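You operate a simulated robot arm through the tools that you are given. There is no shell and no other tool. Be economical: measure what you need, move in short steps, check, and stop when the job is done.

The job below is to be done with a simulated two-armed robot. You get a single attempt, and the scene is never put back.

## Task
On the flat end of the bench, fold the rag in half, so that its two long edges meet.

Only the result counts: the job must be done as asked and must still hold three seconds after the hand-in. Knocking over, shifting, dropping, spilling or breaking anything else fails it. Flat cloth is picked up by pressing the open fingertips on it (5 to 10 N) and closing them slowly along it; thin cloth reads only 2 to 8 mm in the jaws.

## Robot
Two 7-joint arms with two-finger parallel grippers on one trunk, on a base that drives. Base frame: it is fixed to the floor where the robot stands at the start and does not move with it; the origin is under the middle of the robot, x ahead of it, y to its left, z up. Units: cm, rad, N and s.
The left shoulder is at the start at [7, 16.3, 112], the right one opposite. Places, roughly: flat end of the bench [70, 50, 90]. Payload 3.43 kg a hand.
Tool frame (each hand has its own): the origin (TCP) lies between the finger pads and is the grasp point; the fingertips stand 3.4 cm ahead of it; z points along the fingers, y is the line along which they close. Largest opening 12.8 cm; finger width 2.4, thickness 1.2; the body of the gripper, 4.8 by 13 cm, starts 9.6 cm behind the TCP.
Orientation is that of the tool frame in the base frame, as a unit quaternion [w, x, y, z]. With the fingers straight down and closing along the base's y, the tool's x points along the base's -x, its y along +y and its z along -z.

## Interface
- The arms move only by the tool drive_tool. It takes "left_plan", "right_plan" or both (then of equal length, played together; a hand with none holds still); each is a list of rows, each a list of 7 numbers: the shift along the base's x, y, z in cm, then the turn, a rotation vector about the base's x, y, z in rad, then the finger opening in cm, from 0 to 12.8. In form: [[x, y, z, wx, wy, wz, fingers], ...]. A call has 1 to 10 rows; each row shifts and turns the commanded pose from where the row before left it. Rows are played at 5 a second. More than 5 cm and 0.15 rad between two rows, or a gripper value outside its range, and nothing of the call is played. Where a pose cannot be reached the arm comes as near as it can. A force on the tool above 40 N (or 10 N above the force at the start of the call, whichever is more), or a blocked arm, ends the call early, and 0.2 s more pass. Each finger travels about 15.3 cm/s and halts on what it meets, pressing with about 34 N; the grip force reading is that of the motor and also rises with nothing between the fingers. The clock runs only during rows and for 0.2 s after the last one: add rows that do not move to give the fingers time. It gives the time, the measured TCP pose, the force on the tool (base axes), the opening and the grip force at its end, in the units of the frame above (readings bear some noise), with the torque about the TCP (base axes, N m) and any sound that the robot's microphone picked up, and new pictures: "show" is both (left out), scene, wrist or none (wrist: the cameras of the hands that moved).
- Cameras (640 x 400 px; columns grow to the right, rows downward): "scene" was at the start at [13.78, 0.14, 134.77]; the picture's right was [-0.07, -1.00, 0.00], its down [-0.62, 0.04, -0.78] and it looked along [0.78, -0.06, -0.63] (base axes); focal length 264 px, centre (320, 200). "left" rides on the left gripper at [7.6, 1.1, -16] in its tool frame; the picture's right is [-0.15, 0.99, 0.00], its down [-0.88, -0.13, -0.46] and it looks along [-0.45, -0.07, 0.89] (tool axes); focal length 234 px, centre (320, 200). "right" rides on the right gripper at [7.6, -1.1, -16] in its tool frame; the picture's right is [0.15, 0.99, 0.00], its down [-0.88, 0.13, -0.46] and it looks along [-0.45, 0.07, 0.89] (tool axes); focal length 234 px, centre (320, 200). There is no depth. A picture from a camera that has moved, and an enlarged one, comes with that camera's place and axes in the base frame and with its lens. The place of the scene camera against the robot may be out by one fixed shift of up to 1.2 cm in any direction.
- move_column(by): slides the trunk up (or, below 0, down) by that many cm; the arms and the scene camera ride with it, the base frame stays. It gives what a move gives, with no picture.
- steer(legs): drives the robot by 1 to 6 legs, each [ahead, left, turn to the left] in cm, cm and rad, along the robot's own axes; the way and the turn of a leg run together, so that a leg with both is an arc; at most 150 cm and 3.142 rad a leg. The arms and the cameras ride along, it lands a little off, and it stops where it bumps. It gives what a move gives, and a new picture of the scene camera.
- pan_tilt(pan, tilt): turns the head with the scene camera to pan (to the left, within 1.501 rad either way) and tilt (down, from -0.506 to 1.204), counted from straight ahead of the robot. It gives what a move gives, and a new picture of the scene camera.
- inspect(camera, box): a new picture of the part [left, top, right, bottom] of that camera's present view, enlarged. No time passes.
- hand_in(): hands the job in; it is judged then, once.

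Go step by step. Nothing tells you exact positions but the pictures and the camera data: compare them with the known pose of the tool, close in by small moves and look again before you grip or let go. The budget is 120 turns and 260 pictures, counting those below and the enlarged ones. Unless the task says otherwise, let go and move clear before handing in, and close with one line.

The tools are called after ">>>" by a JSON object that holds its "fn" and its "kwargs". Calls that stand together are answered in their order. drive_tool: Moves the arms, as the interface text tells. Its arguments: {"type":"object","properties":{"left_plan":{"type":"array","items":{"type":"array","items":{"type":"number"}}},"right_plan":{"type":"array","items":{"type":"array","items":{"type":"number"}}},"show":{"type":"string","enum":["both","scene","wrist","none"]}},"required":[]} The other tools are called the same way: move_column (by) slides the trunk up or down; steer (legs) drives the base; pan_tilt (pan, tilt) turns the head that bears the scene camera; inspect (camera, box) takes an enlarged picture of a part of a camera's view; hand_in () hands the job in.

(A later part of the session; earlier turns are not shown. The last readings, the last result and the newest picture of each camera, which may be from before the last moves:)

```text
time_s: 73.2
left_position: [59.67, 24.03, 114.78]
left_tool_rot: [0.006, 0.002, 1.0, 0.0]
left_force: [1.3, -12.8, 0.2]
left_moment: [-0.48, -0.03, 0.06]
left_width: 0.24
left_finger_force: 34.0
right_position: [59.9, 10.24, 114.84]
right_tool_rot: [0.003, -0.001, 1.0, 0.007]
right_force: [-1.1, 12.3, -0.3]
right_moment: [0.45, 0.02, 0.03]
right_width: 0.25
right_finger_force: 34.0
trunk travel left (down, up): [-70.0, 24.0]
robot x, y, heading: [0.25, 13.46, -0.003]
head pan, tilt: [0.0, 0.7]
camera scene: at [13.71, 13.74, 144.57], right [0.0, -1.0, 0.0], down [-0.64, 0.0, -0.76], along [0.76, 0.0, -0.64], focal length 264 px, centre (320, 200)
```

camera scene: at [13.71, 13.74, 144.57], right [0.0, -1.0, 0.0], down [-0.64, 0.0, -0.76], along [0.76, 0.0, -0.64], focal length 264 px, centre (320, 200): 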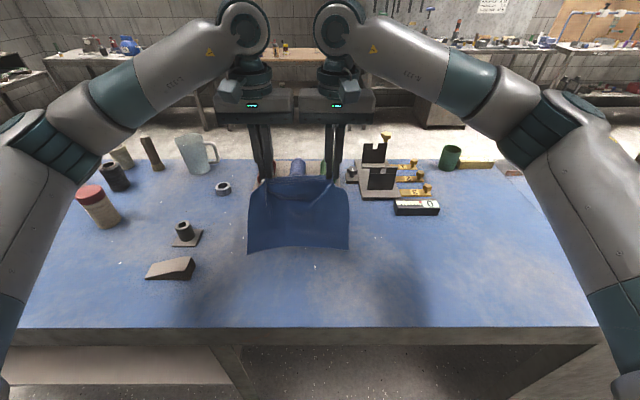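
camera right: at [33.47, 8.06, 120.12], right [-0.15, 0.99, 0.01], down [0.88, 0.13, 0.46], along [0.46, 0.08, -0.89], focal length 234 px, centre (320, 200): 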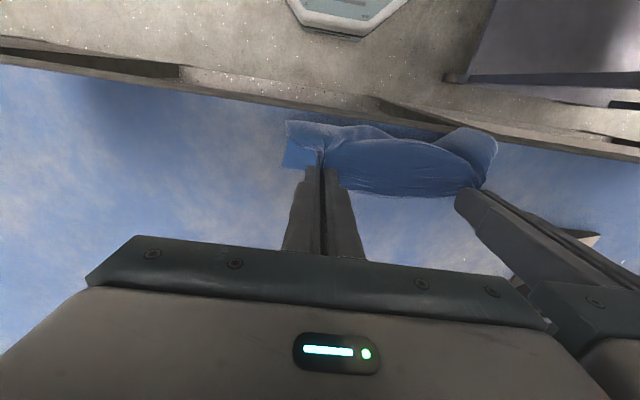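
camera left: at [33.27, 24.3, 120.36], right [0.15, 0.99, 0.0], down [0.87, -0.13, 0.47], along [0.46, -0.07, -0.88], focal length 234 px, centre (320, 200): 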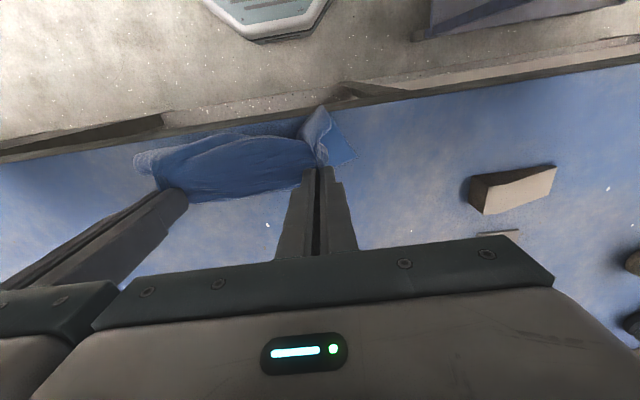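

>>> {"fn": "drive_tool", "kwargs": {"left_plan": [[1.5, 0, 0, 0, 0, 0, 0], [2.2, 0, 0, 0, 0, 0, 0], [2.2, 0, 0, 0, 0, 0, 0], [2.2, 0, 0, 0, 0, 0, 0], [0, 0, -2, 0, 0, 0, 0], [0, 0, -2.5, 0, 0, 0, 0], [0, 0, -2.5, 0, 0, 0, 0], [0, 0, -1.2, 0, 0, 0, 0], [0, 0, 0, 0, 0, 0, 0]], "right_plan": [[1.5, 0, 0, 0, 0, 0, 0], [2.2, 0, 0, 0, 0, 0, 0], [2.2, 0, 0, 0, 0, 0, 0], [2.2, 0, 0, 0, 0, 0, 0], [0, 0, -2, 0, 0, 0, 0], [0, 0, -2.5, 0, 0, 0, 0], [0, 0, -2.5, 0, 0, 0, 0], [0, 0, -1.2, 0, 0, 0, 0], [0, 0, 0, 0, 0, 0, 0]], "show": "none"}}

>>> {"fn": "drive_tool", "kwargs": {"left_plan": [[-2.5, 0, 0.2, 0, 0, 0, 0], [-2.5, 0, 0.2, 0, 0, 0, 0], [-2.5, 0, 0.2, 0, 0, 0, 0], [-2.5, 0, 0.2, 0, 0, 0, 0], [-2.5, 0, 0.2, 0, 0, 0, 0], [-2.5, 0, 0, 0, 0, 0, 0], [-2.5, 0, -0.5, 0, 0, 0, 0], [-2, 0, -0.7, 0, 0, 0, 0], [-2, 0, -0.7, 0, 0, 0, 0], [0, 0, 0, 0, 0, 0, 0]], "right_plan": [[-2.5, 0, 0.2, 0, 0, 0, 0], [-2.5, 0, 0.2, 0, 0, 0, 0], [-2.5, 0, 0.2, 0, 0, 0, 0], [-2.5, 0, 0.2, 0, 0, 0, 0], [-2.5, 0, 0.2, 0, 0, 0, 0], [-2.5, 0, 0, 0, 0, 0, 0], [-2.5, 0, -0.5, 0, 0, 0, 0], [-2, 0, -0.7, 0, 0, 0, 0], [-2, 0, -0.7, 0, 0, 0, 0], [0, 0, 0, 0, 0, 0, 0]], "show": "wrist"}}

>>> {"fn": "inspect", "kwargs": {"camera": "scene", "box": [215, 170, 395, 290]}}

```text
time_s: 75.2
left_position: [67.73, 24.12, 106.77]
left_tool_rot: [0.006, 0.002, 1.0, -0.001]
left_force: [0.7, -9.2, 0.4]
left_moment: [-0.39, -0.05, 0.05]
left_width: 0.26
left_finger_force: 33.9
right_position: [68.01, 10.25, 106.55]
right_tool_rot: [0.004, 0.0, 1.0, 0.008]
right_force: [-0.5, 9.7, -1.4]
right_moment: [0.35, 0.03, -0.02]
right_width: 0.22
right_finger_force: 33.8
trunk travel left (down, up): [-70.0, 24.0]
robot x, y, heading: [-0.26, 13.1, -0.006]
head pan, tilt: [0.0, 0.7]
```

```text
time_s: 77.5
left_position: [46.09, 24.02, 105.82]
left_tool_rot: [0.007, 0.002, 1.0, 0.0]
left_force: [0.8, -11.3, 0.6]
left_moment: [-0.48, -0.05, 0.07]
left_width: 0.23
left_finger_force: 34.1
right_position: [46.53, 10.18, 105.74]
right_tool_rot: [0.003, -0.001, 1.0, 0.009]
right_force: [-0.9, 11.4, 0.3]
right_moment: [0.41, 0.01, 0.01]
right_width: 0.23
right_finger_force: 34.1
trunk travel left (down, up): [-70.0, 24.0]
robot x, y, heading: [-0.09, 13.15, -0.004]
head pan, tilt: [0.0, 0.7]
camera right: at [38.91, 8.98, 121.63], right [-0.15, 0.99, 0.02], down [0.88, 0.12, 0.46], along [0.46, 0.08, -0.89], focal length 234 px, centre (320, 200)
camera left: at [38.45, 25.14, 121.6], right [0.15, 0.99, 0.0], down [0.87, -0.13, 0.47], along [0.46, -0.07, -0.88], focal length 234 px, centre (320, 200)
```

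right: 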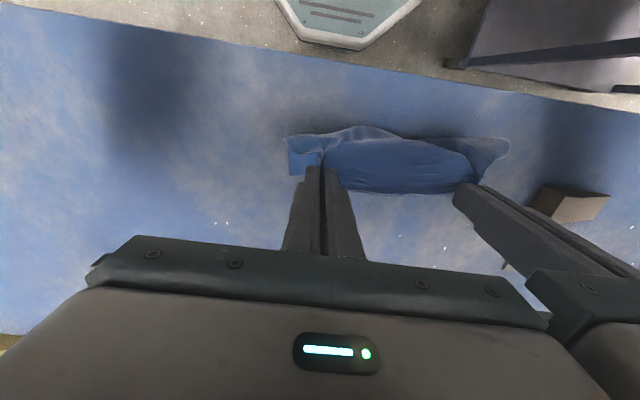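
left: 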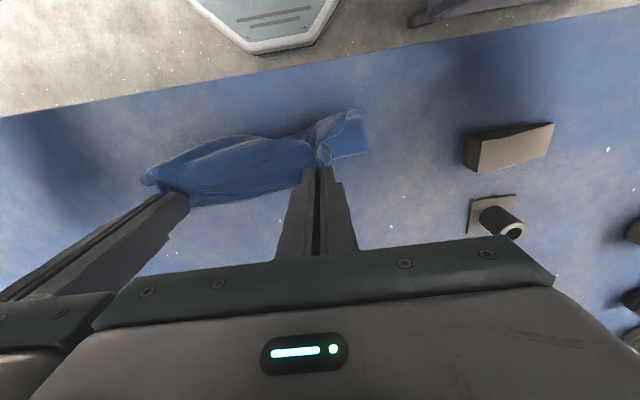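

```text
3.33 times, centred on (305, 230) of scene
camera zoom: at [13.78, 13.73, 144.55], right [0.0, -1.0, 0.0], down [-0.64, 0.0, -0.76], along [0.76, 0.0, -0.64], focal length 879 px, centre (370, 100)
```

zoom: 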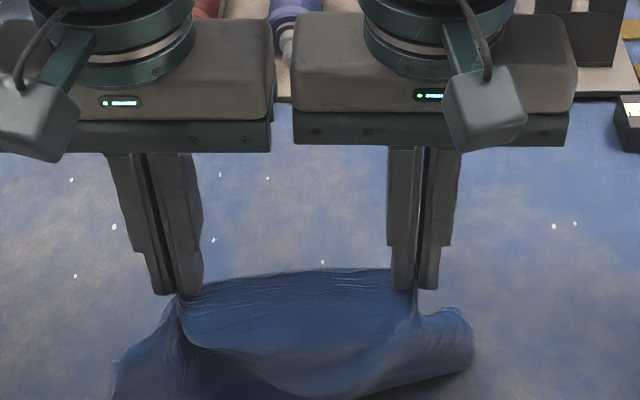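

The free edge now trails at x≈48–51 behind the hands. I'll keep moving back and lower so about 10 cm is laid flat.

>>> {"fn": "drive_tool", "kwargs": {"left_plan": [[-1.2, 0, -0.3, 0, 0, 0, 0], [-1.2, 0, -0.3, 0, 0, 0, 0], [-1.2, 0, -0.4, 0, 0, 0, 0], [-1.2, 0, -0.4, 0, 0, 0, 0], [-0.8, 0, -0.4, 0, 0, 0, 0], [0, 0, 0, 0, 0, 0, 0]], "right_plan": [[-1.2, 0, -0.3, 0, 0, 0, 0], [-1.2, 0, -0.3, 0, 0, 0, 0], [-1.2, 0, -0.4, 0, 0, 0, 0], [-1.2, 0, -0.4, 0, 0, 0, 0], [-0.8, 0, -0.4, 0, 0, 0, 0], [0, 0, 0, 0, 0, 0, 0]], "show": "wrist"}}

>>> {"fn": "inspect", "kwargs": {"camera": "scene", "box": [215, 200, 395, 320]}}

```text
time_s: 78.8
left_position: [40.49, 24.15, 104.1]
left_tool_rot: [0.005, 0.002, 1.0, -0.001]
left_force: [0.9, -12.1, -0.2]
left_moment: [-0.46, -0.07, 0.02]
left_width: 0.23
left_finger_force: 34.1
right_position: [40.84, 10.21, 103.96]
right_tool_rot: [0.005, -0.001, 1.0, 0.008]
right_force: [-1.5, 11.1, 0.5]
right_moment: [0.42, 0.07, 0.04]
right_width: 0.23
right_finger_force: 34.0
trunk travel left (down, up): [-70.0, 24.0]
robot x, y, heading: [-0.28, 12.69, -0.006]
head pan, tilt: [0.0, 0.7]
camera right: at [33.24, 8.98, 119.71], right [-0.15, 0.99, 0.02], down [0.88, 0.12, 0.46], along [0.46, 0.08, -0.89], focal length 234 px, centre (320, 200)
camera left: at [32.88, 25.15, 119.9], right [0.15, 0.99, 0.0], down [0.87, -0.13, 0.47], along [0.46, -0.07, -0.88], focal length 234 px, centre (320, 200)
```

right: 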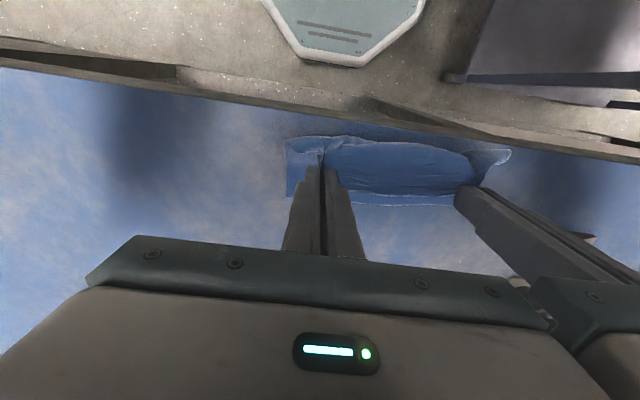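
left: 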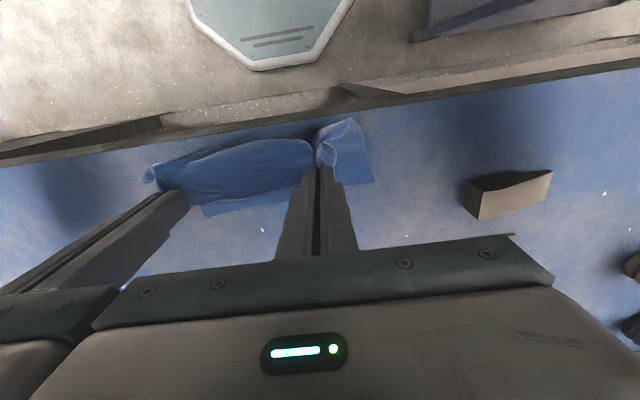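

```text
3.33 times, centred on (305, 260) of scene
camera zoom: at [13.74, 13.74, 144.56], right [0.0, -1.0, 0.0], down [-0.64, 0.0, -0.76], along [0.76, 0.0, -0.64], focal length 879 px, centre (370, 0)
```

zoom: 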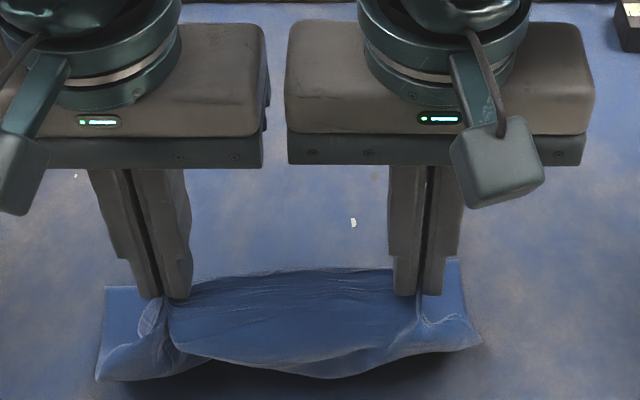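

The lower half now lies flat with its free edge from (47.7, 7) to (45.8, 30), and the held edge is 8.5 cm above the crease side. I'll bring the held edge forward and down onto the free edge with the tools still vertical.

>>> {"fn": "drive_tool", "kwargs": {"left_plan": [[0.6, 0, -0.8, 0, 0, 0, 0], [0.8, 0, -1, 0, 0, 0, 0], [0.9, 0, -1.2, 0, 0, 0, 0], [0.9, 0, -1.3, 0, 0, 0, 0], [0.9, 0, -1.4, 0, 0, 0, 0], [0, 0, 0, 0, 0, 0, 0]], "right_plan": [[0.7, 0, -0.8, 0, 0, 0, 0], [0.9, 0, -1, 0, 0, 0, 0], [1.0, 0, -1.2, 0, 0, 0, 0], [1.0, 0, -1.3, 0, 0, 0, 0], [1.0, 0, -1.4, 0, 0, 0, 0], [0, 0, 0, 0, 0, 0, 0]], "show": "wrist"}}

>>> {"fn": "inspect", "kwargs": {"camera": "scene", "box": [215, 200, 395, 320]}}

```text
time_s: 80.2
left_position: [44.54, 24.12, 98.35]
left_tool_rot: [0.006, 0.003, 1.0, -0.001]
left_force: [1.2, -16.2, 0.1]
left_moment: [-0.64, -0.08, 0.06]
left_width: 0.24
left_finger_force: 33.4
right_position: [45.41, 10.22, 98.16]
right_tool_rot: [0.003, -0.001, 1.0, 0.009]
right_force: [-1.9, 16.3, -0.3]
right_moment: [0.58, 0.03, 0.03]
right_width: 0.25
right_finger_force: 34.0
trunk travel left (down, up): [-70.0, 24.0]
robot x, y, heading: [-0.03, 13.08, -0.001]
head pan, tilt: [0.0, 0.7]
camera right: at [37.83, 8.95, 114.01], right [-0.15, 0.99, 0.02], down [0.88, 0.12, 0.46], along [0.46, 0.08, -0.89], focal length 234 px, centre (320, 200)
camera left: at [36.97, 25.23, 114.14], right [0.15, 0.99, 0.0], down [0.87, -0.13, 0.47], along [0.46, -0.07, -0.88], focal length 234 px, centre (320, 200)
```

right: 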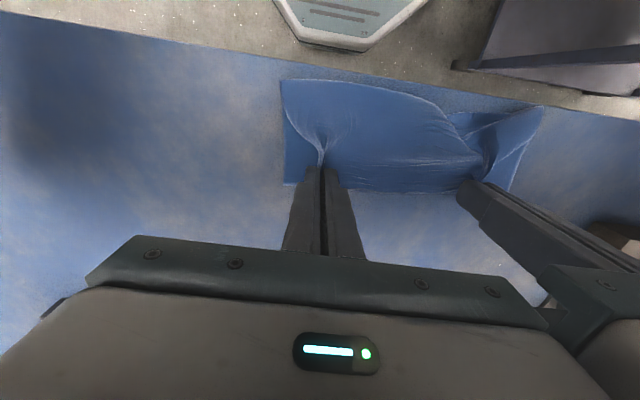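
left: 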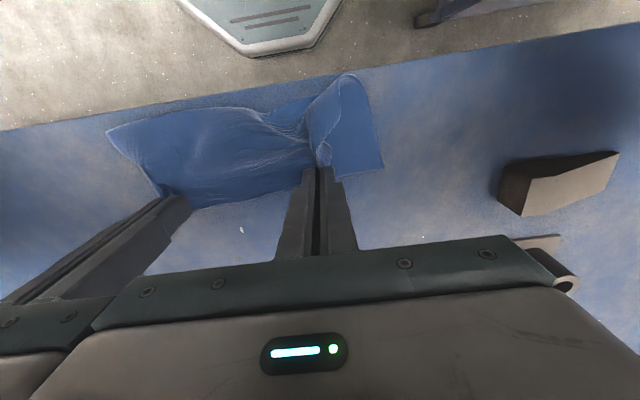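

```text
3.33 times, centred on (305, 260) of scene
camera zoom: at [13.69, 13.74, 144.56], right [0.0, -1.0, 0.0], down [-0.64, 0.0, -0.77], along [0.77, 0.0, -0.64], focal length 879 px, centre (370, 0)
```

zoom: 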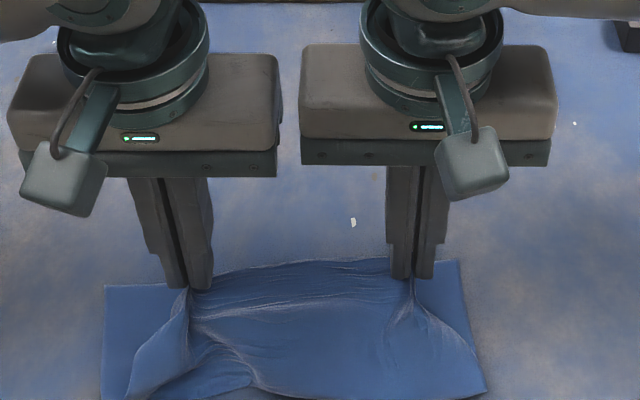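

It's a proper fold now. I'll shift slightly (+x, +y) so the held edge meets the lower edge and its corners, and lower to just above the bench.

>>> {"fn": "drive_tool", "kwargs": {"left_plan": [[0.3, 0.5, -0.5, 0, 0, 0.03, 0], [0.3, 0.5, -0.6, 0, 0, 0.03, 0], [0.2, 0.4, -0.7, 0, 0, 0.02, 0], [0, 0, -0.5, 0, 0, 0, 0], [0, 0, 0, 0, 0, 0, 0]], "right_plan": [[0.4, 0.5, -0.5, 0, 0, 0.03, 0], [0.4, 0.5, -0.6, 0, 0, 0.03, 0], [0.3, 0.4, -0.7, 0, 0, 0.02, 0], [0, 0, -0.4, 0, 0, 0, 0], [0, 0, 0, 0, 0, 0, 0]], "show": "wrist"}}

>>> {"fn": "inspect", "kwargs": {"camera": "scene", "box": [215, 200, 395, 320]}}

```text
time_s: 81.5
left_position: [45.5, 25.42, 96.0]
left_tool_rot: [0.007, -0.039, 0.999, 0.0]
left_force: [1.6, -11.6, 4.9]
left_moment: [-0.43, -0.03, 0.06]
left_width: 0.23
left_finger_force: 33.6
right_position: [46.46, 11.74, 96.06]
right_tool_rot: [0.003, -0.041, 0.999, 0.009]
right_force: [-2.0, 12.7, 0.4]
right_moment: [0.4, 0.06, 0.03]
right_width: 0.24
right_finger_force: 33.9
trunk travel left (down, up): [-70.0, 24.0]
robot x, y, heading: [-0.16, 12.85, 0.0]
head pan, tilt: [0.0, 0.7]
camera right: at [39.13, 9.84, 111.85], right [-0.23, 0.97, 0.02], down [0.86, 0.19, 0.46], along [0.45, 0.12, -0.89], focal length 234 px, centre (320, 200)
camera left: at [37.76, 25.99, 111.84], right [0.07, 1.0, 0.0], down [0.88, -0.06, 0.47], along [0.47, -0.03, -0.88], focal length 234 px, centre (320, 200)
```

right: 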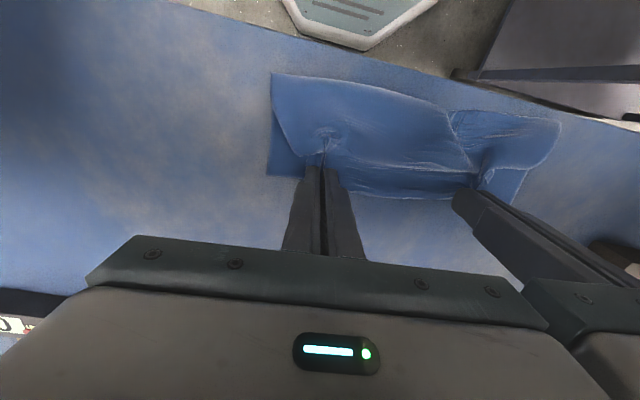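
left: 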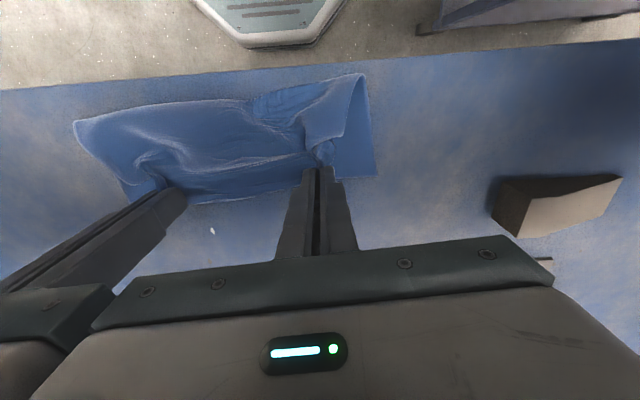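

```text
3.33 times, centred on (305, 260) of scene
camera zoom: at [13.71, 13.75, 144.57], right [0.0, -1.0, 0.0], down [-0.64, 0.0, -0.76], along [0.76, 0.0, -0.64], focal length 879 px, centre (370, 0)
```

zoom: 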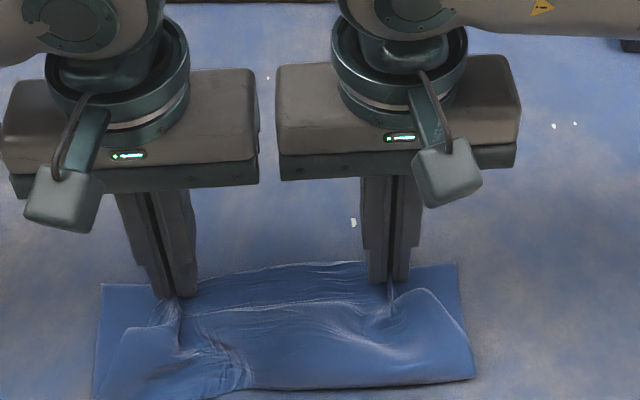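

The held edge sits on the lower edge. I'll open the fingers slowly while lightly touching, so the gathers spread back out.

>>> {"fn": "drive_tool", "kwargs": {"left_plan": [[0, 0, 0, 0, 0, 0, 0.4], [0, 0, 0, 0, 0, 0, 0.9], [0, 0, 0, 0, 0, 0, 1.5], [0, 0, 0, 0, 0, 0, 2.1], [0, 0, 0, 0, 0, 0, 2.7], [0, 0, 0, 0, 0, 0, 3.3], [0, 0, 0, 0, 0, 0, 3.9], [0, 0, 0, 0, 0, 0, 4.2]], "right_plan": [[0, 0, -0.15, 0, 0, 0, 0.4], [0, 0, 0, 0, 0, 0, 0.9], [0, 0, 0, 0, 0, 0, 1.5], [0, 0, 0, 0, 0, 0, 2.1], [0, 0, 0, 0, 0, 0, 2.7], [0, 0, 0, 0, 0, 0, 3.3], [0, 0, 0, 0, 0, 0, 3.9], [0, 0, 0, 0, 0, 0, 4.2]], "show": "wrist"}}

>>> {"fn": "inspect", "kwargs": {"camera": "scene", "box": [215, 200, 395, 320]}}

```text
time_s: 83.2
left_position: [45.59, 25.49, 95.89]
left_tool_rot: [0.006, -0.038, 0.999, 0.0]
left_force: [0.6, 0.2, 0.1]
left_moment: [-0.01, 0.0, 0.0]
left_width: 4.24
left_finger_force: 0.1
right_position: [46.67, 11.68, 95.8]
right_tool_rot: [0.003, -0.041, 0.999, 0.009]
right_force: [-0.2, 0.8, 0.0]
right_moment: [-0.01, 0.0, 0.02]
right_width: 4.18
right_finger_force: 0.1
trunk travel left (down, up): [-70.0, 24.0]
robot x, y, heading: [0.0, 12.8, -0.005]
head pan, tilt: [0.0, 0.7]
camera right: at [39.11, 9.83, 111.65], right [-0.23, 0.97, 0.01], down [0.86, 0.19, 0.46], along [0.45, 0.12, -0.89], focal length 234 px, centre (320, 200)
camera left: at [37.76, 25.98, 111.83], right [0.07, 1.0, 0.0], down [0.88, -0.06, 0.47], along [0.47, -0.03, -0.88], focal length 234 px, centre (320, 200)
```

right: 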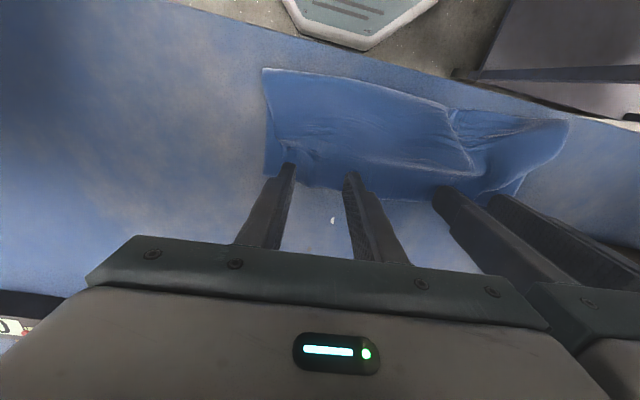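
left: 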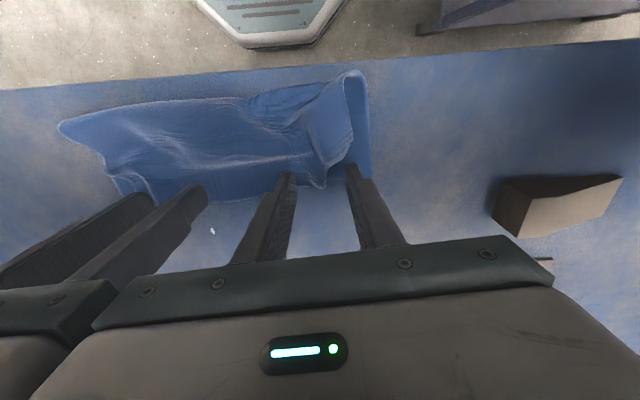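

```text
3.33 times, centred on (305, 260) of scene
camera zoom: at [13.73, 13.75, 144.56], right [0.0, -1.0, 0.0], down [-0.64, 0.0, -0.76], along [0.76, 0.0, -0.64], focal length 879 px, centre (370, 0)
```

zoom: 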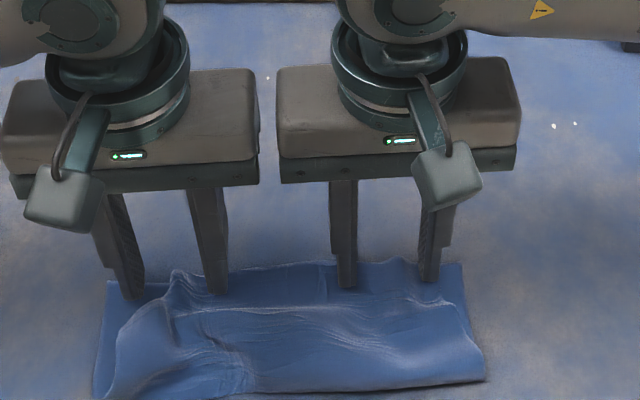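

Released. I'll raise both hands straight up and clear, then inspect.

>>> {"fn": "drive_tool", "kwargs": {"left_plan": [[0, 0, 1, 0, 0, 0, 4.2], [0, 0, 2, 0, 0, 0, 4.2], [0, 0.5, 3, 0, 0, 0, 4.2], [0, 2, 3, 0, 0, 0, 4.2], [2, 3, 3, 0, 0, 0, 4.2], [2, 3, 2, 0, 0, 0, 4.2], [2, 3, 0, 0, 0, 0, 4.2]], "right_plan": [[0, 0, 1, 0, 0, 0, 4.2], [0, 0, 2, 0, 0, 0, 4.2], [0, -0.5, 3, 0, 0, 0, 4.2], [0, -2, 3, 0, 0, 0, 4.2], [2, -3, 3, 0, 0, 0, 4.2], [2, -3, 2, 0, 0, 0, 4.2], [2, -3, 0, 0, 0, 0, 4.2]], "show": "wrist"}}

>>> {"fn": "inspect", "kwargs": {"camera": "scene", "box": [220, 210, 388, 315]}}

>>> {"fn": "inspect", "kwargs": {"camera": "right", "box": [320, 20, 640, 220]}}

>>> {"fn": "inspect", "kwargs": {"camera": "left", "box": [0, 20, 320, 220]}}

```text
time_s: 84.8
left_position: [51.49, 37.03, 110.03]
left_tool_rot: [0.006, -0.037, 0.999, 0.0]
left_force: [-0.3, 0.0, 0.1]
left_moment: [0.01, 0.0, 0.0]
left_width: 4.21
left_finger_force: 0.1
right_position: [52.82, 0.11, 109.91]
right_tool_rot: [0.003, -0.041, 0.999, 0.009]
right_force: [0.2, 0.3, 0.6]
right_moment: [0.02, -0.02, 0.0]
right_width: 4.19
right_finger_force: 0.1
trunk travel left (down, up): [-70.0, 24.0]
robot x, y, heading: [-0.16, 12.87, -0.005]
head pan, tilt: [0.0, 0.7]
camera right: at [45.3, -1.7, 125.75], right [-0.23, 0.97, 0.02], down [0.86, 0.19, 0.46], along [0.45, 0.12, -0.89], focal length 234 px, centre (320, 200)
camera left: at [43.75, 37.57, 125.93], right [0.07, 1.0, 0.0], down [0.88, -0.06, 0.47], along [0.47, -0.03, -0.88], focal length 234 px, centre (320, 200)
```

right: 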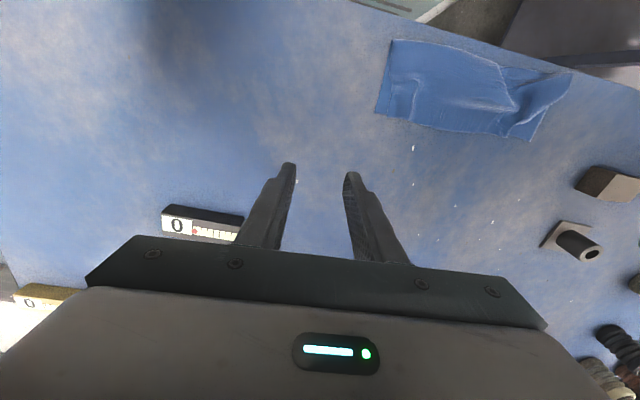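
left: 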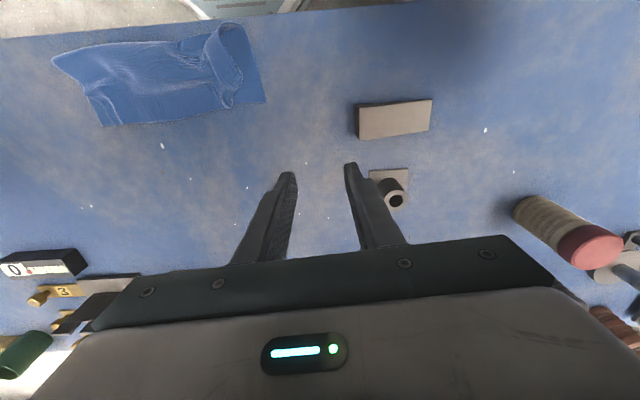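

```text
3.81 times, centred on (304, 262) of scene
camera zoom: at [13.76, 13.73, 144.55], right [0.0, -1.0, 0.0], down [-0.64, 0.0, -0.76], along [0.76, 0.0, -0.64], focal length 1005 px, centre (381, -38)
```

zoom: 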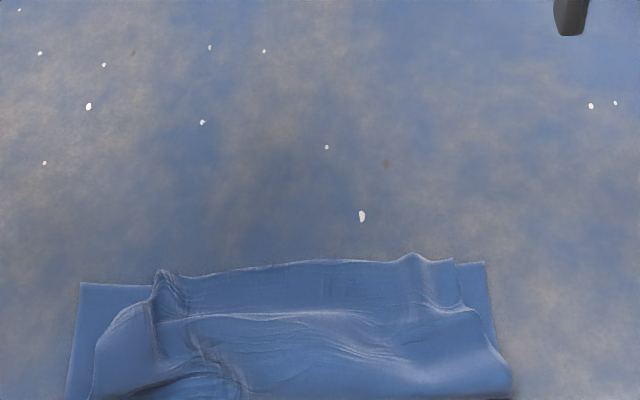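

```text
2.00 times, centred on (480, 120) of right
camera zoom: at [45.3, -1.7, 125.75], right [-0.23, 0.97, 0.02], down [0.86, 0.19, 0.46], along [0.45, 0.12, -0.89], focal length 468 px, centre (0, 360)
```

zoom: 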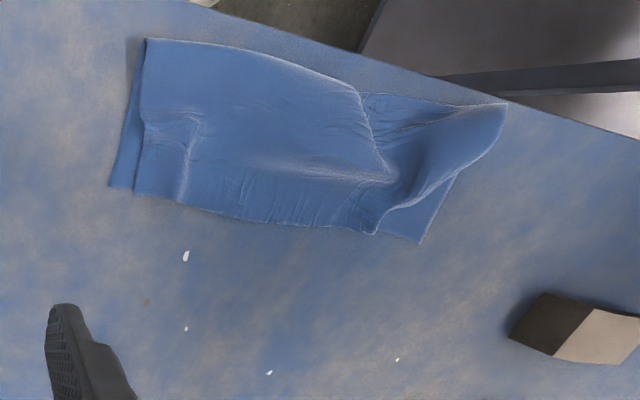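

```text
2.00 times, centred on (160, 120) of left
camera zoom: at [43.75, 37.57, 125.93], right [0.07, 1.0, 0.0], down [0.88, -0.06, 0.47], along [0.47, -0.03, -0.88], focal length 468 px, centre (640, 360)
```

zoom: 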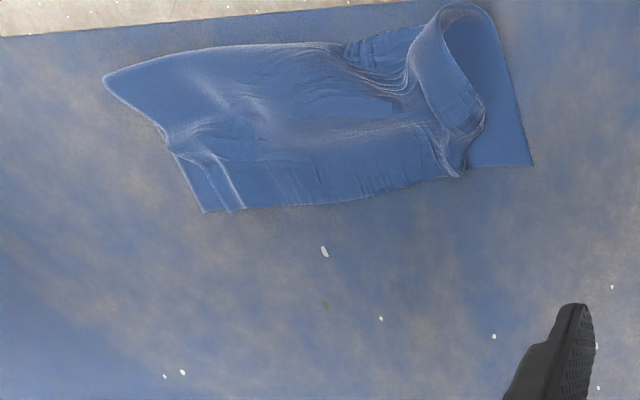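

The long edges meet well along most of the length, and the right end is good. The left end of the top layer is curled and short of its corner, so I'll move the left camera above it for a closer look.

>>> {"fn": "drive_tool", "kwargs": {"left_plan": [[-3.3, -2, 0.5, 0, 0, 0, 4.2], [-3.3, -2, 0.5, 0, 0, 0, 4.2], [-3.3, -2, 0, 0, 0, 0, 4.2], [-3.3, -2, 0, 0, 0, 0, 4.2], [0, 0, 0, 0, 0, 0, 4.2]], "show": "none"}}

>>> {"fn": "inspect", "kwargs": {"camera": "left", "box": [150, 60, 410, 220]}}

```text
time_s: 86.0
left_position: [38.5, 29.11, 111.03]
left_tool_rot: [0.006, -0.038, 0.999, 0.0]
left_force: [0.7, 0.3, -0.6]
left_moment: [-0.01, -0.02, 0.02]
left_width: 4.21
left_finger_force: 0.1
right_position: [52.66, 0.32, 109.9]
right_tool_rot: [0.004, -0.04, 0.999, 0.008]
right_force: [-0.4, -0.6, -1.0]
right_moment: [-0.01, 0.0, -0.01]
right_width: 4.22
right_finger_force: 0.0
trunk travel left (down, up): [-70.0, 24.0]
robot x, y, heading: [-0.02, 12.87, -0.001]
head pan, tilt: [0.0, 0.7]
```

```text
2.46 times, centred on (280, 140) of left
camera zoom: at [30.68, 29.55, 126.9], right [0.07, 1.0, 0.0], down [0.88, -0.06, 0.47], along [0.47, -0.03, -0.88], focal length 576 px, centre (418, 348)
```

zoom: 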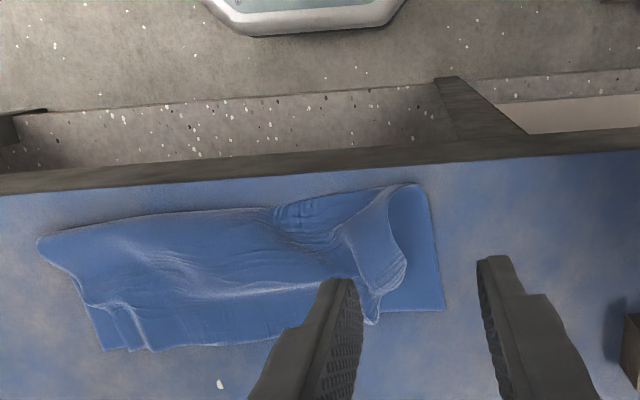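

The left end has a raised gather with its margin curled in. I'll pinch that ridge at about (45.3, 25.8), lift it, shift it toward +y and lay it down again to unfurl the corner.

>>> {"fn": "drive_tool", "kwargs": {"left_plan": [[1.4, -0.7, -2, 0, 0, 0, 3.4], [1.4, -0.7, -2, 0, 0, 0, 3.4], [1.4, -0.7, -2, 0, 0, 0, 3.4], [1.4, -0.7, -3, 0, 0, 0, 3.4], [1.2, -0.5, -3, 0, 0, 0, 3.4], [0, 0, 0, 0, 0, 0, 3.4]], "show": "none"}}

>>> {"fn": "inspect", "kwargs": {"camera": "left", "box": [240, 85, 400, 200]}}

>>> {"fn": "inspect", "kwargs": {"camera": "scene", "box": [220, 220, 388, 325]}}

```text
time_s: 87.5
left_position: [45.18, 25.44, 98.78]
left_tool_rot: [0.005, -0.038, 0.999, 0.0]
left_force: [0.1, 0.0, -0.8]
left_moment: [0.0, -0.02, -0.01]
left_width: 3.39
left_finger_force: 0.1
right_position: [52.76, 0.26, 109.98]
right_tool_rot: [0.003, -0.04, 0.999, 0.008]
right_force: [-0.4, -0.8, -0.1]
right_moment: [0.0, -0.03, 0.03]
right_width: 4.23
right_finger_force: 0.0
trunk travel left (down, up): [-70.0, 24.0]
robot x, y, heading: [0.19, 13.35, -0.004]
head pan, tilt: [0.0, 0.7]
```

```text
3.48 times, centred on (320, 142) of left
camera zoom: at [37.4, 25.96, 114.76], right [0.07, 1.0, 0.0], down [0.88, -0.06, 0.47], along [0.47, -0.03, -0.88], focal length 814 px, centre (320, 400)
```

zoom: 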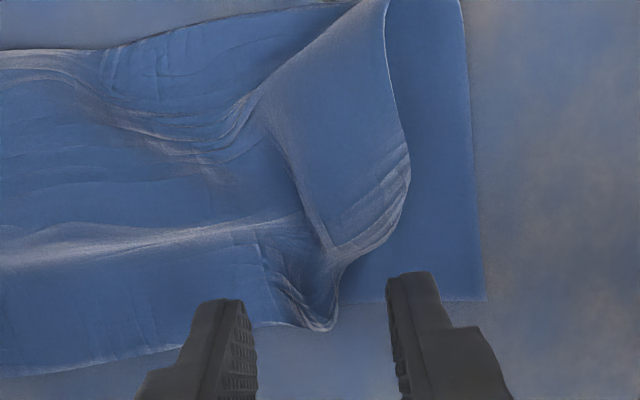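

```text
3.81 times, centred on (304, 272) of scene
camera zoom: at [13.71, 13.72, 144.56], right [0.0, -1.0, 0.0], down [-0.64, 0.0, -0.76], along [0.76, 0.0, -0.64], focal length 1005 px, centre (381, -76)
```

zoom: 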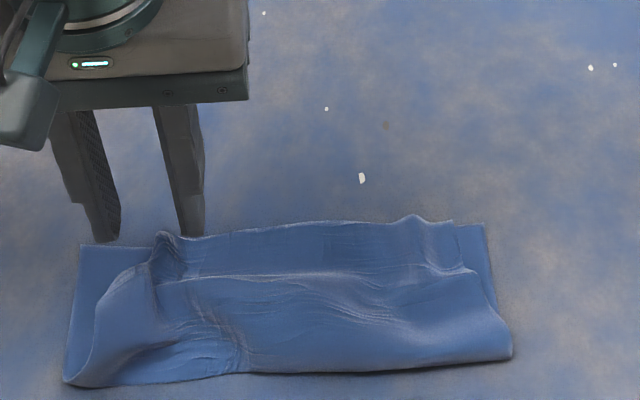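

The ridge lies right between the fingertips. I'll lower and pinch it.

>>> {"fn": "drive_tool", "kwargs": {"left_plan": [[0.2, 0, -1.2, 0, 0, 0, 3.4], [0, 0, -1.2, 0, 0, 0, 3.4], [0, 0, -0.6, 0, 0, 0, 3.2], [0, 0, 0, 0, 0, 0, 2.6], [0, 0, 0, 0, 0, 0, 2], [0, 0, 0, 0, 0, 0, 1.4], [0, 0, 0, 0, 0, 0, 0.8], [0, 0, 0, 0, 0, 0, 0.2], [0, 0, 0, 0, 0, 0, 0], [0, 0, 0, 0, 0, 0, 0]], "show": "none"}}

>>> {"fn": "inspect", "kwargs": {"camera": "left", "box": [240, 85, 400, 200]}}

```text
time_s: 89.7
left_position: [45.27, 25.63, 95.87]
left_tool_rot: [0.006, -0.039, 0.999, 0.0]
left_force: [0.1, -0.4, -0.8]
left_moment: [0.05, -0.03, 0.01]
left_width: 0.25
left_finger_force: 33.8
right_position: [52.76, 0.12, 109.9]
right_tool_rot: [0.003, -0.039, 0.999, 0.008]
right_force: [0.2, 0.7, 0.2]
right_moment: [-0.02, 0.01, 0.0]
right_width: 4.21
right_finger_force: 0.0
trunk travel left (down, up): [-70.0, 24.0]
robot x, y, heading: [0.04, 13.13, -0.002]
head pan, tilt: [0.0, 0.7]
```

```text
3.48 times, centred on (320, 142) of left
camera zoom: at [37.6, 26.14, 111.85], right [0.07, 1.0, 0.0], down [0.88, -0.06, 0.47], along [0.47, -0.03, -0.88], focal length 814 px, centre (320, 400)
```

zoom: 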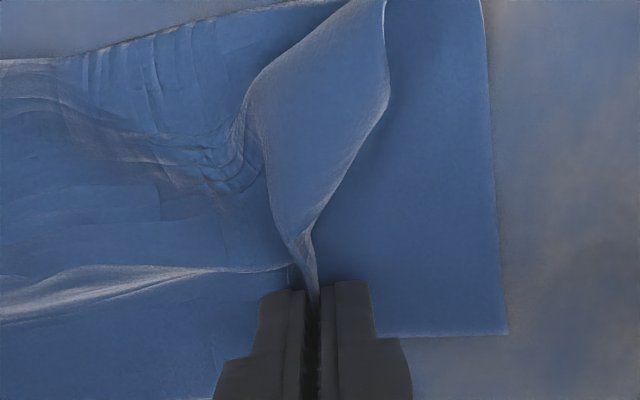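

Gripped at 2.5 mm, close to the top corner. I'll lift slightly and carry it toward +y over the lower corner.

>>> {"fn": "drive_tool", "kwargs": {"left_plan": [[0, 0, 1, 0, 0, 0, 0], [0, 0.5, 1, 0, 0, 0, 0], [0, 0.8, 0, 0, 0, 0, 0], [0, 0.8, 0, 0, 0, 0, 0], [0, 0.8, 0, 0, 0, 0, 0], [0, 0.6, 0, 0, 0, 0, 0], [0, 0, 0, 0, 0, 0, 0]], "show": "none"}}

>>> {"fn": "inspect", "kwargs": {"camera": "left", "box": [140, 60, 400, 220]}}

>>> {"fn": "inspect", "kwargs": {"camera": "scene", "box": [220, 220, 388, 325]}}

```text
time_s: 91.2
left_position: [45.37, 29.13, 97.93]
left_tool_rot: [0.007, -0.039, 0.999, 0.0]
left_force: [0.0, 0.0, -0.7]
left_moment: [0.02, -0.01, 0.02]
left_width: 0.29
left_finger_force: 33.7
right_position: [52.71, 0.2, 109.83]
right_tool_rot: [0.003, -0.041, 0.999, 0.008]
right_force: [0.7, 0.5, 1.0]
right_moment: [0.0, 0.01, -0.03]
right_width: 4.23
right_finger_force: 0.0
trunk travel left (down, up): [-70.0, 24.0]
robot x, y, heading: [0.1, 13.4, -0.005]
head pan, tilt: [0.0, 0.7]
```

```text
2.46 times, centred on (270, 140) of left
camera zoom: at [37.59, 29.62, 113.86], right [0.07, 1.0, 0.0], down [0.88, -0.06, 0.47], along [0.47, -0.03, -0.88], focal length 576 px, centre (443, 348)
```

zoom: 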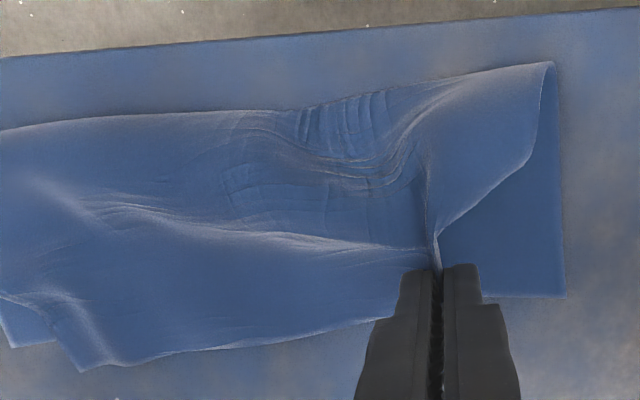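

```text
3.81 times, centred on (304, 272) of scene
camera zoom: at [13.74, 13.72, 144.56], right [0.0, -1.0, 0.0], down [-0.64, 0.0, -0.76], along [0.76, 0.0, -0.64], focal length 1005 px, centre (381, -76)
```

zoom: 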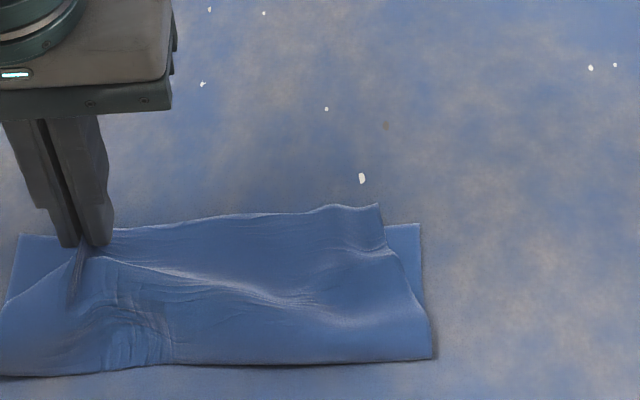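

The whole rag slid along with the pull. I'll have the right hand press closed fingertips on the lower layer's right strip near C≈(47.8, 11.4) to anchor it while the left pulls.

>>> {"fn": "drive_tool", "kwargs": {"right_plan": [[-1, 2, -0.5, 0, 0, 0, 2], [-1, 2, -1, 0, 0, 0, 0], [-1, 2, -1.5, 0, 0, 0, 0], [-1, 2, -2, 0, 0, 0, 0], [-1, 2, -2.5, 0, 0, 0, 0], [-0.8, 2.1, -2.5, 0, 0, 0, 0], [0, 0, -2.5, 0, 0, 0, 0], [0, 0, 0, 0, 0, 0, 0]], "show": "wrist"}}

>>> {"fn": "inspect", "kwargs": {"camera": "right", "box": [230, 60, 450, 200]}}

```text
time_s: 93.0
left_position: [45.36, 28.94, 97.93]
left_tool_rot: [0.006, -0.039, 0.999, -0.001]
left_force: [0.2, -0.1, 0.2]
left_moment: [-0.01, 0.0, 0.01]
left_width: 0.25
left_finger_force: 34.5
right_position: [46.71, 12.1, 97.37]
right_tool_rot: [0.003, -0.04, 0.999, 0.008]
right_force: [0.5, 1.3, -0.6]
right_moment: [-0.02, 0.02, -0.03]
right_width: 0.0
right_finger_force: 33.0
trunk travel left (down, up): [-70.0, 24.0]
robot x, y, heading: [0.29, 13.0, -0.003]
head pan, tilt: [0.0, 0.7]
camera right: at [39.29, 10.32, 113.29], right [-0.23, 0.97, 0.01], down [0.86, 0.19, 0.46], along [0.45, 0.12, -0.89], focal length 234 px, centre (320, 200)
```

right: 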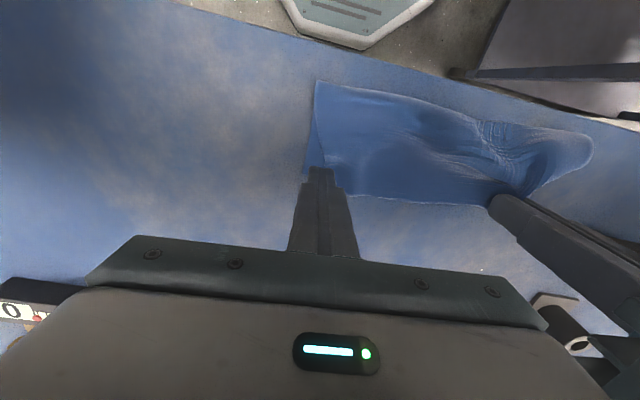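

```text
2.86 times, centred on (340, 130) of right
camera zoom: at [39.29, 10.32, 113.29], right [-0.23, 0.97, 0.01], down [0.86, 0.19, 0.46], along [0.45, 0.12, -0.89], focal length 669 px, centre (263, 400)
```

zoom: 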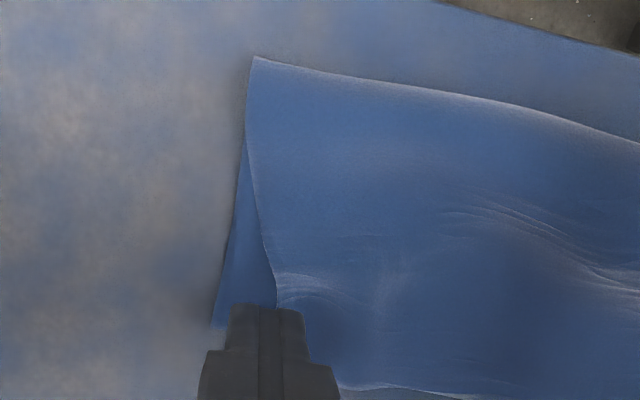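

>>> {"fn": "drive_tool", "kwargs": {"right_plan": [[-0.2, -0.7, -0.7, 0, 0, 0, 0], [0, 0, -0.7, 0, 0, 0, 0], [0, 0, -0.5, 0, 0, 0, 0], [0, 0, -0.2, 0, 0, 0, 0], [0, 0, 0, 0, 0, 0, 0]], "show": "none"}}

```text
time_s: 94.2
left_position: [45.19, 29.19, 98.05]
left_tool_rot: [0.007, -0.039, 0.999, -0.001]
left_force: [0.0, -0.1, 0.0]
left_moment: [-0.02, -0.04, -0.01]
left_width: 0.27
left_finger_force: 34.1
right_position: [46.56, 11.47, 95.61]
right_tool_rot: [0.006, -0.041, 0.999, 0.008]
right_force: [2.2, 1.1, 28.8]
right_moment: [0.3, 0.21, 0.03]
right_width: 0.0
right_finger_force: 32.9
trunk travel left (down, up): [-70.0, 24.0]
robot x, y, heading: [-0.23, 12.91, -0.003]
head pan, tilt: [0.0, 0.7]
```

The anchor is firm. Now the left hand pulls gently toward +y.

>>> {"fn": "drive_tool", "kwargs": {"left_plan": [[0, 0.5, 0, 0, 0, 0, 0], [0, 0.6, 0, 0, 0, 0, 0], [0, 0.6, 0, 0, 0, 0, 0], [0, 0.6, 0, 0, 0, 0, 0], [0, 0.5, 0, 0, 0, 0, 0], [0, 0, 0, 0, 0, 0, 0]], "right_plan": [[0, 0, 0.2, 0, 0, 0, 0], [0, 0, 0, 0, 0, 0, 0], [0, 0, 0, 0, 0, 0, 0], [0, 0, 0, 0, 0, 0, 0], [0, 0, 0, 0, 0, 0, 0], [0, 0, 0, 0, 0, 0, 0]], "show": "none"}}

>>> {"fn": "inspect", "kwargs": {"camera": "left", "box": [140, 60, 400, 220]}}

>>> {"fn": "inspect", "kwargs": {"camera": "scene", "box": [200, 220, 368, 325]}}

```text
time_s: 95.7
left_position: [45.13, 31.89, 98.02]
left_tool_rot: [0.008, -0.037, 0.999, -0.002]
left_force: [1.9, -20.5, -2.7]
left_moment: [-0.69, -0.13, 0.36]
left_width: 0.27
left_finger_force: 34.0
right_position: [46.43, 11.55, 95.61]
right_tool_rot: [0.004, -0.04, 0.999, 0.01]
right_force: [1.8, 18.1, 28.2]
right_moment: [0.81, 0.18, -0.23]
right_width: 0.0
right_finger_force: 33.0
trunk travel left (down, up): [-70.0, 24.0]
robot x, y, heading: [-0.3, 12.74, -0.004]
head pan, tilt: [0.0, 0.7]
```

```text
2.46 times, centred on (270, 140) of left
camera zoom: at [37.5, 32.36, 113.94], right [0.07, 1.0, 0.0], down [0.88, -0.06, 0.47], along [0.47, -0.03, -0.88], focal length 576 px, centre (443, 348)
```

zoom: 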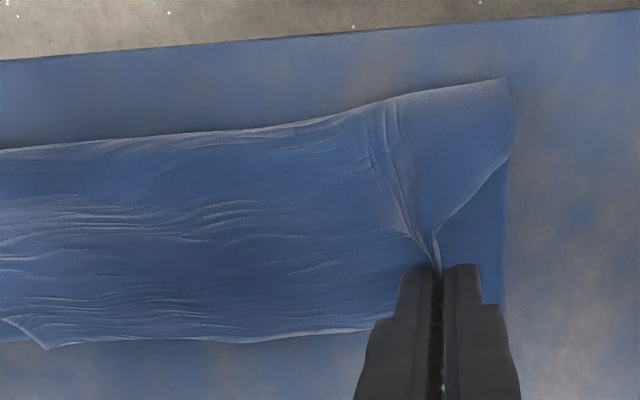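

```text
3.81 times, centred on (284, 272) of scene
camera zoom: at [13.59, 13.69, 144.58], right [0.0, -1.0, 0.0], down [-0.64, 0.0, -0.77], along [0.77, 0.0, -0.64], focal length 1005 px, centre (457, -76)
```

zoom: 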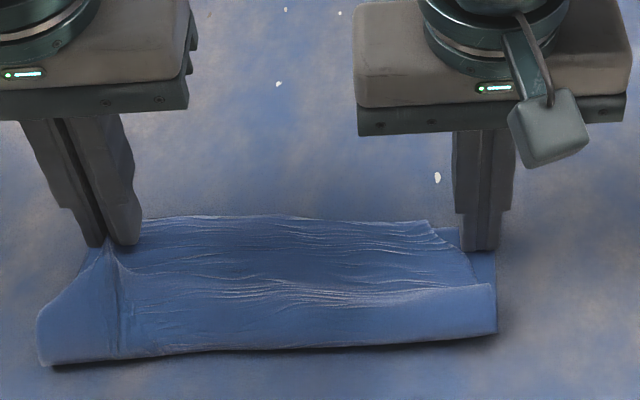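

The top layer is now stretched flat. I'll ease the tension, nudge +x, lower and release by opening slowly.

>>> {"fn": "drive_tool", "kwargs": {"left_plan": [[0.3, -0.1, -0.7, 0, 0, 0, 0], [0.3, -0.1, -0.8, 0, 0, 0, 0], [0, -0.1, -0.7, 0, 0, 0, 0], [0, 0, 0, 0, 0, 0, 0.4], [0, 0, 0, 0, 0, 0, 1], [0, 0, 0, 0, 0, 0, 1.7], [0, 0, 0, 0, 0, 0, 2.4], [0, 0, 0, 0, 0, 0, 3.1], [0, 0, 0, 0, 0, 0, 3.6], [0, 0, 0, 0, 0, 0, 3.6]], "show": "none"}}

>>> {"fn": "inspect", "kwargs": {"camera": "left", "box": [140, 60, 400, 220]}}

>>> {"fn": "inspect", "kwargs": {"camera": "scene", "box": [200, 220, 368, 325]}}

```text
time_s: 97.8
left_position: [45.71, 31.59, 95.76]
left_tool_rot: [0.007, -0.038, 0.999, -0.001]
left_force: [-0.2, 0.5, 0.3]
left_moment: [0.01, -0.01, 0.01]
left_width: 3.58
left_finger_force: 0.1
right_position: [46.48, 11.49, 95.61]
right_tool_rot: [0.004, -0.041, 0.999, 0.008]
right_force: [2.0, 2.6, 28.6]
right_moment: [0.3, 0.22, -0.06]
right_width: 0.01
right_finger_force: 32.2
trunk travel left (down, up): [-70.0, 24.0]
robot x, y, heading: [0.08, 13.12, -0.002]
head pan, tilt: [0.0, 0.7]
```

```text
2.46 times, centred on (270, 140) of left
camera zoom: at [38.07, 32.15, 111.71], right [0.07, 1.0, 0.0], down [0.88, -0.06, 0.47], along [0.47, -0.03, -0.88], focal length 576 px, centre (443, 348)
```

zoom: 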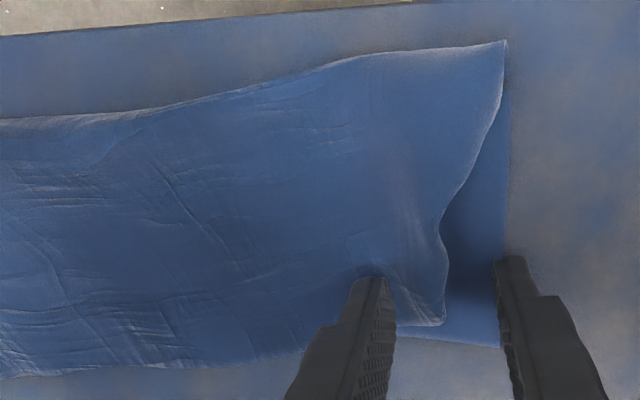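

```text
3.81 times, centred on (284, 272) of scene
camera zoom: at [13.52, 13.78, 144.59], right [0.0, -1.0, 0.0], down [-0.64, 0.0, -0.77], along [0.77, 0.0, -0.64], focal length 1005 px, centre (457, -76)
```

zoom: 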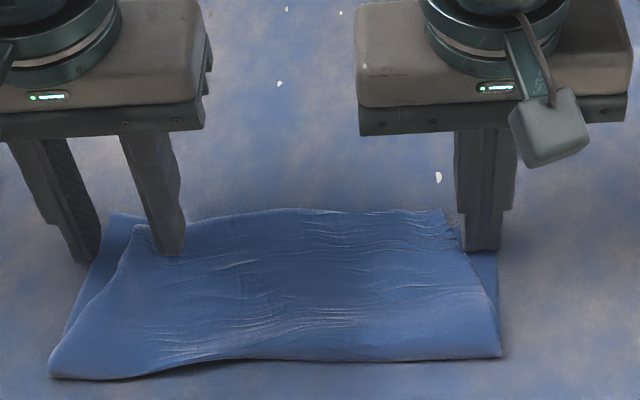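

Very good. I'll lift both hands off and look at the resting state.

>>> {"fn": "drive_tool", "kwargs": {"left_plan": [[0, 0, 1, 0, 0, 0, 3.6], [0, 0, 2, 0, 0, 0, 3.6], [0, 1, 3, 0, 0, 0, 3.6], [0, 2, 3, 0, 0, 0, 3.6], [-2, 2, 3, 0, 0, 0, 3.6], [-3, 0, 2, 0, 0, 0, 3.6], [0, 0, 0, 0, 0, 0, 3.6]], "right_plan": [[0, 0, 0.7, 0, 0, 0, 0], [0, 0, 2, 0, 0, 0, 0], [0, -1, 3, 0, 0, 0, 0], [0, -2, 3, 0, 0, 0, 0], [-2, -2, 3, 0, 0, 0, 0], [-3, 0, 2, 0, 0, 0, 0], [0, 0, 0, 0, 0, 0, 0]], "show": "none"}}

>>> {"fn": "inspect", "kwargs": {"camera": "left", "box": [120, 60, 400, 220]}}

>>> {"fn": "inspect", "kwargs": {"camera": "right", "box": [300, 60, 560, 220]}}

>>> {"fn": "inspect", "kwargs": {"camera": "scene", "box": [200, 220, 368, 325]}}

```text
time_s: 99.5
left_position: [41.01, 36.58, 109.75]
left_tool_rot: [0.005, -0.038, 0.999, 0.0]
left_force: [-0.1, 0.8, -0.3]
left_moment: [0.02, 0.03, 0.0]
left_width: 3.6
left_finger_force: 0.2
right_position: [41.55, 6.76, 109.03]
right_tool_rot: [0.003, -0.04, 0.999, 0.008]
right_force: [0.4, -0.8, -0.8]
right_moment: [-0.02, 0.01, 0.0]
right_width: 0.0
right_finger_force: 32.8
trunk travel left (down, up): [-70.0, 24.0]
robot x, y, heading: [0.12, 12.78, -0.007]
head pan, tilt: [0.0, 0.7]
```

```text
2.29 times, centred on (260, 140) of left
camera zoom: at [33.28, 37.13, 125.57], right [0.07, 1.0, 0.0], down [0.88, -0.06, 0.47], along [0.46, -0.03, -0.88], focal length 535 px, centre (457, 337)
```

zoom: 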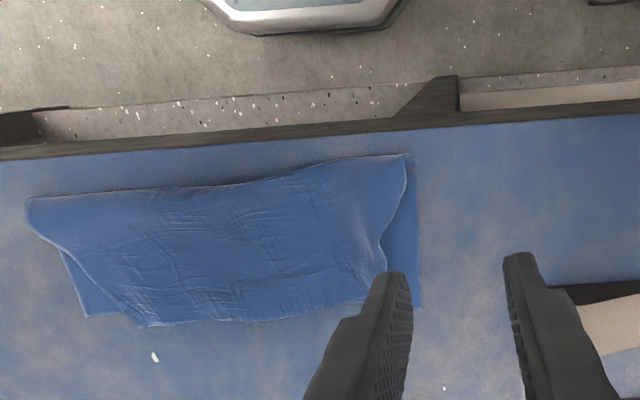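

```text
2.46 times, centred on (430, 140) of right
camera zoom: at [34.17, 4.9, 124.9], right [-0.23, 0.97, 0.01], down [0.86, 0.19, 0.46], along [0.45, 0.12, -0.89], focal length 576 px, centre (49, 348)
```

zoom: 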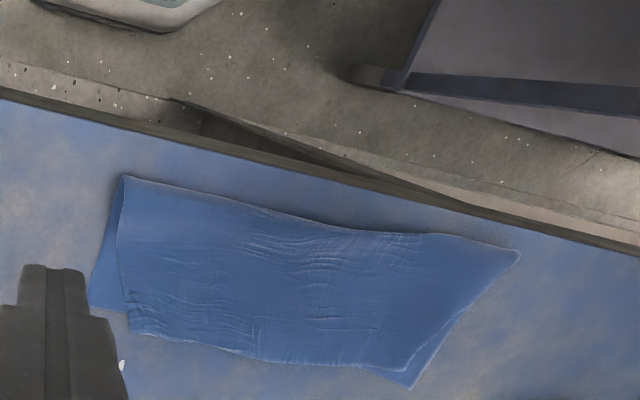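

```text
3.81 times, centred on (284, 272) of scene
camera zoom: at [13.86, 13.71, 144.54], right [0.0, -1.0, 0.0], down [-0.65, 0.0, -0.76], along [0.76, 0.0, -0.65], focal length 1005 px, centre (457, -76)
```

zoom: 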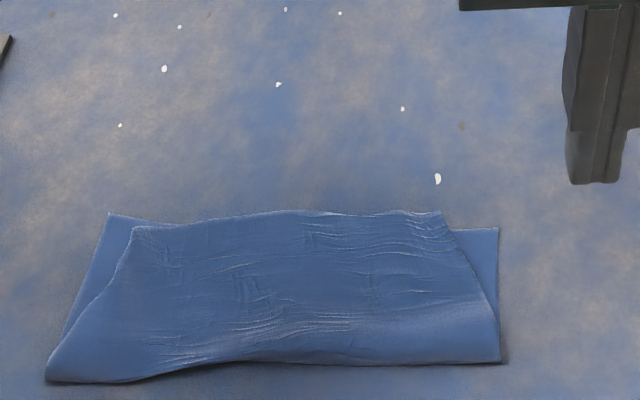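

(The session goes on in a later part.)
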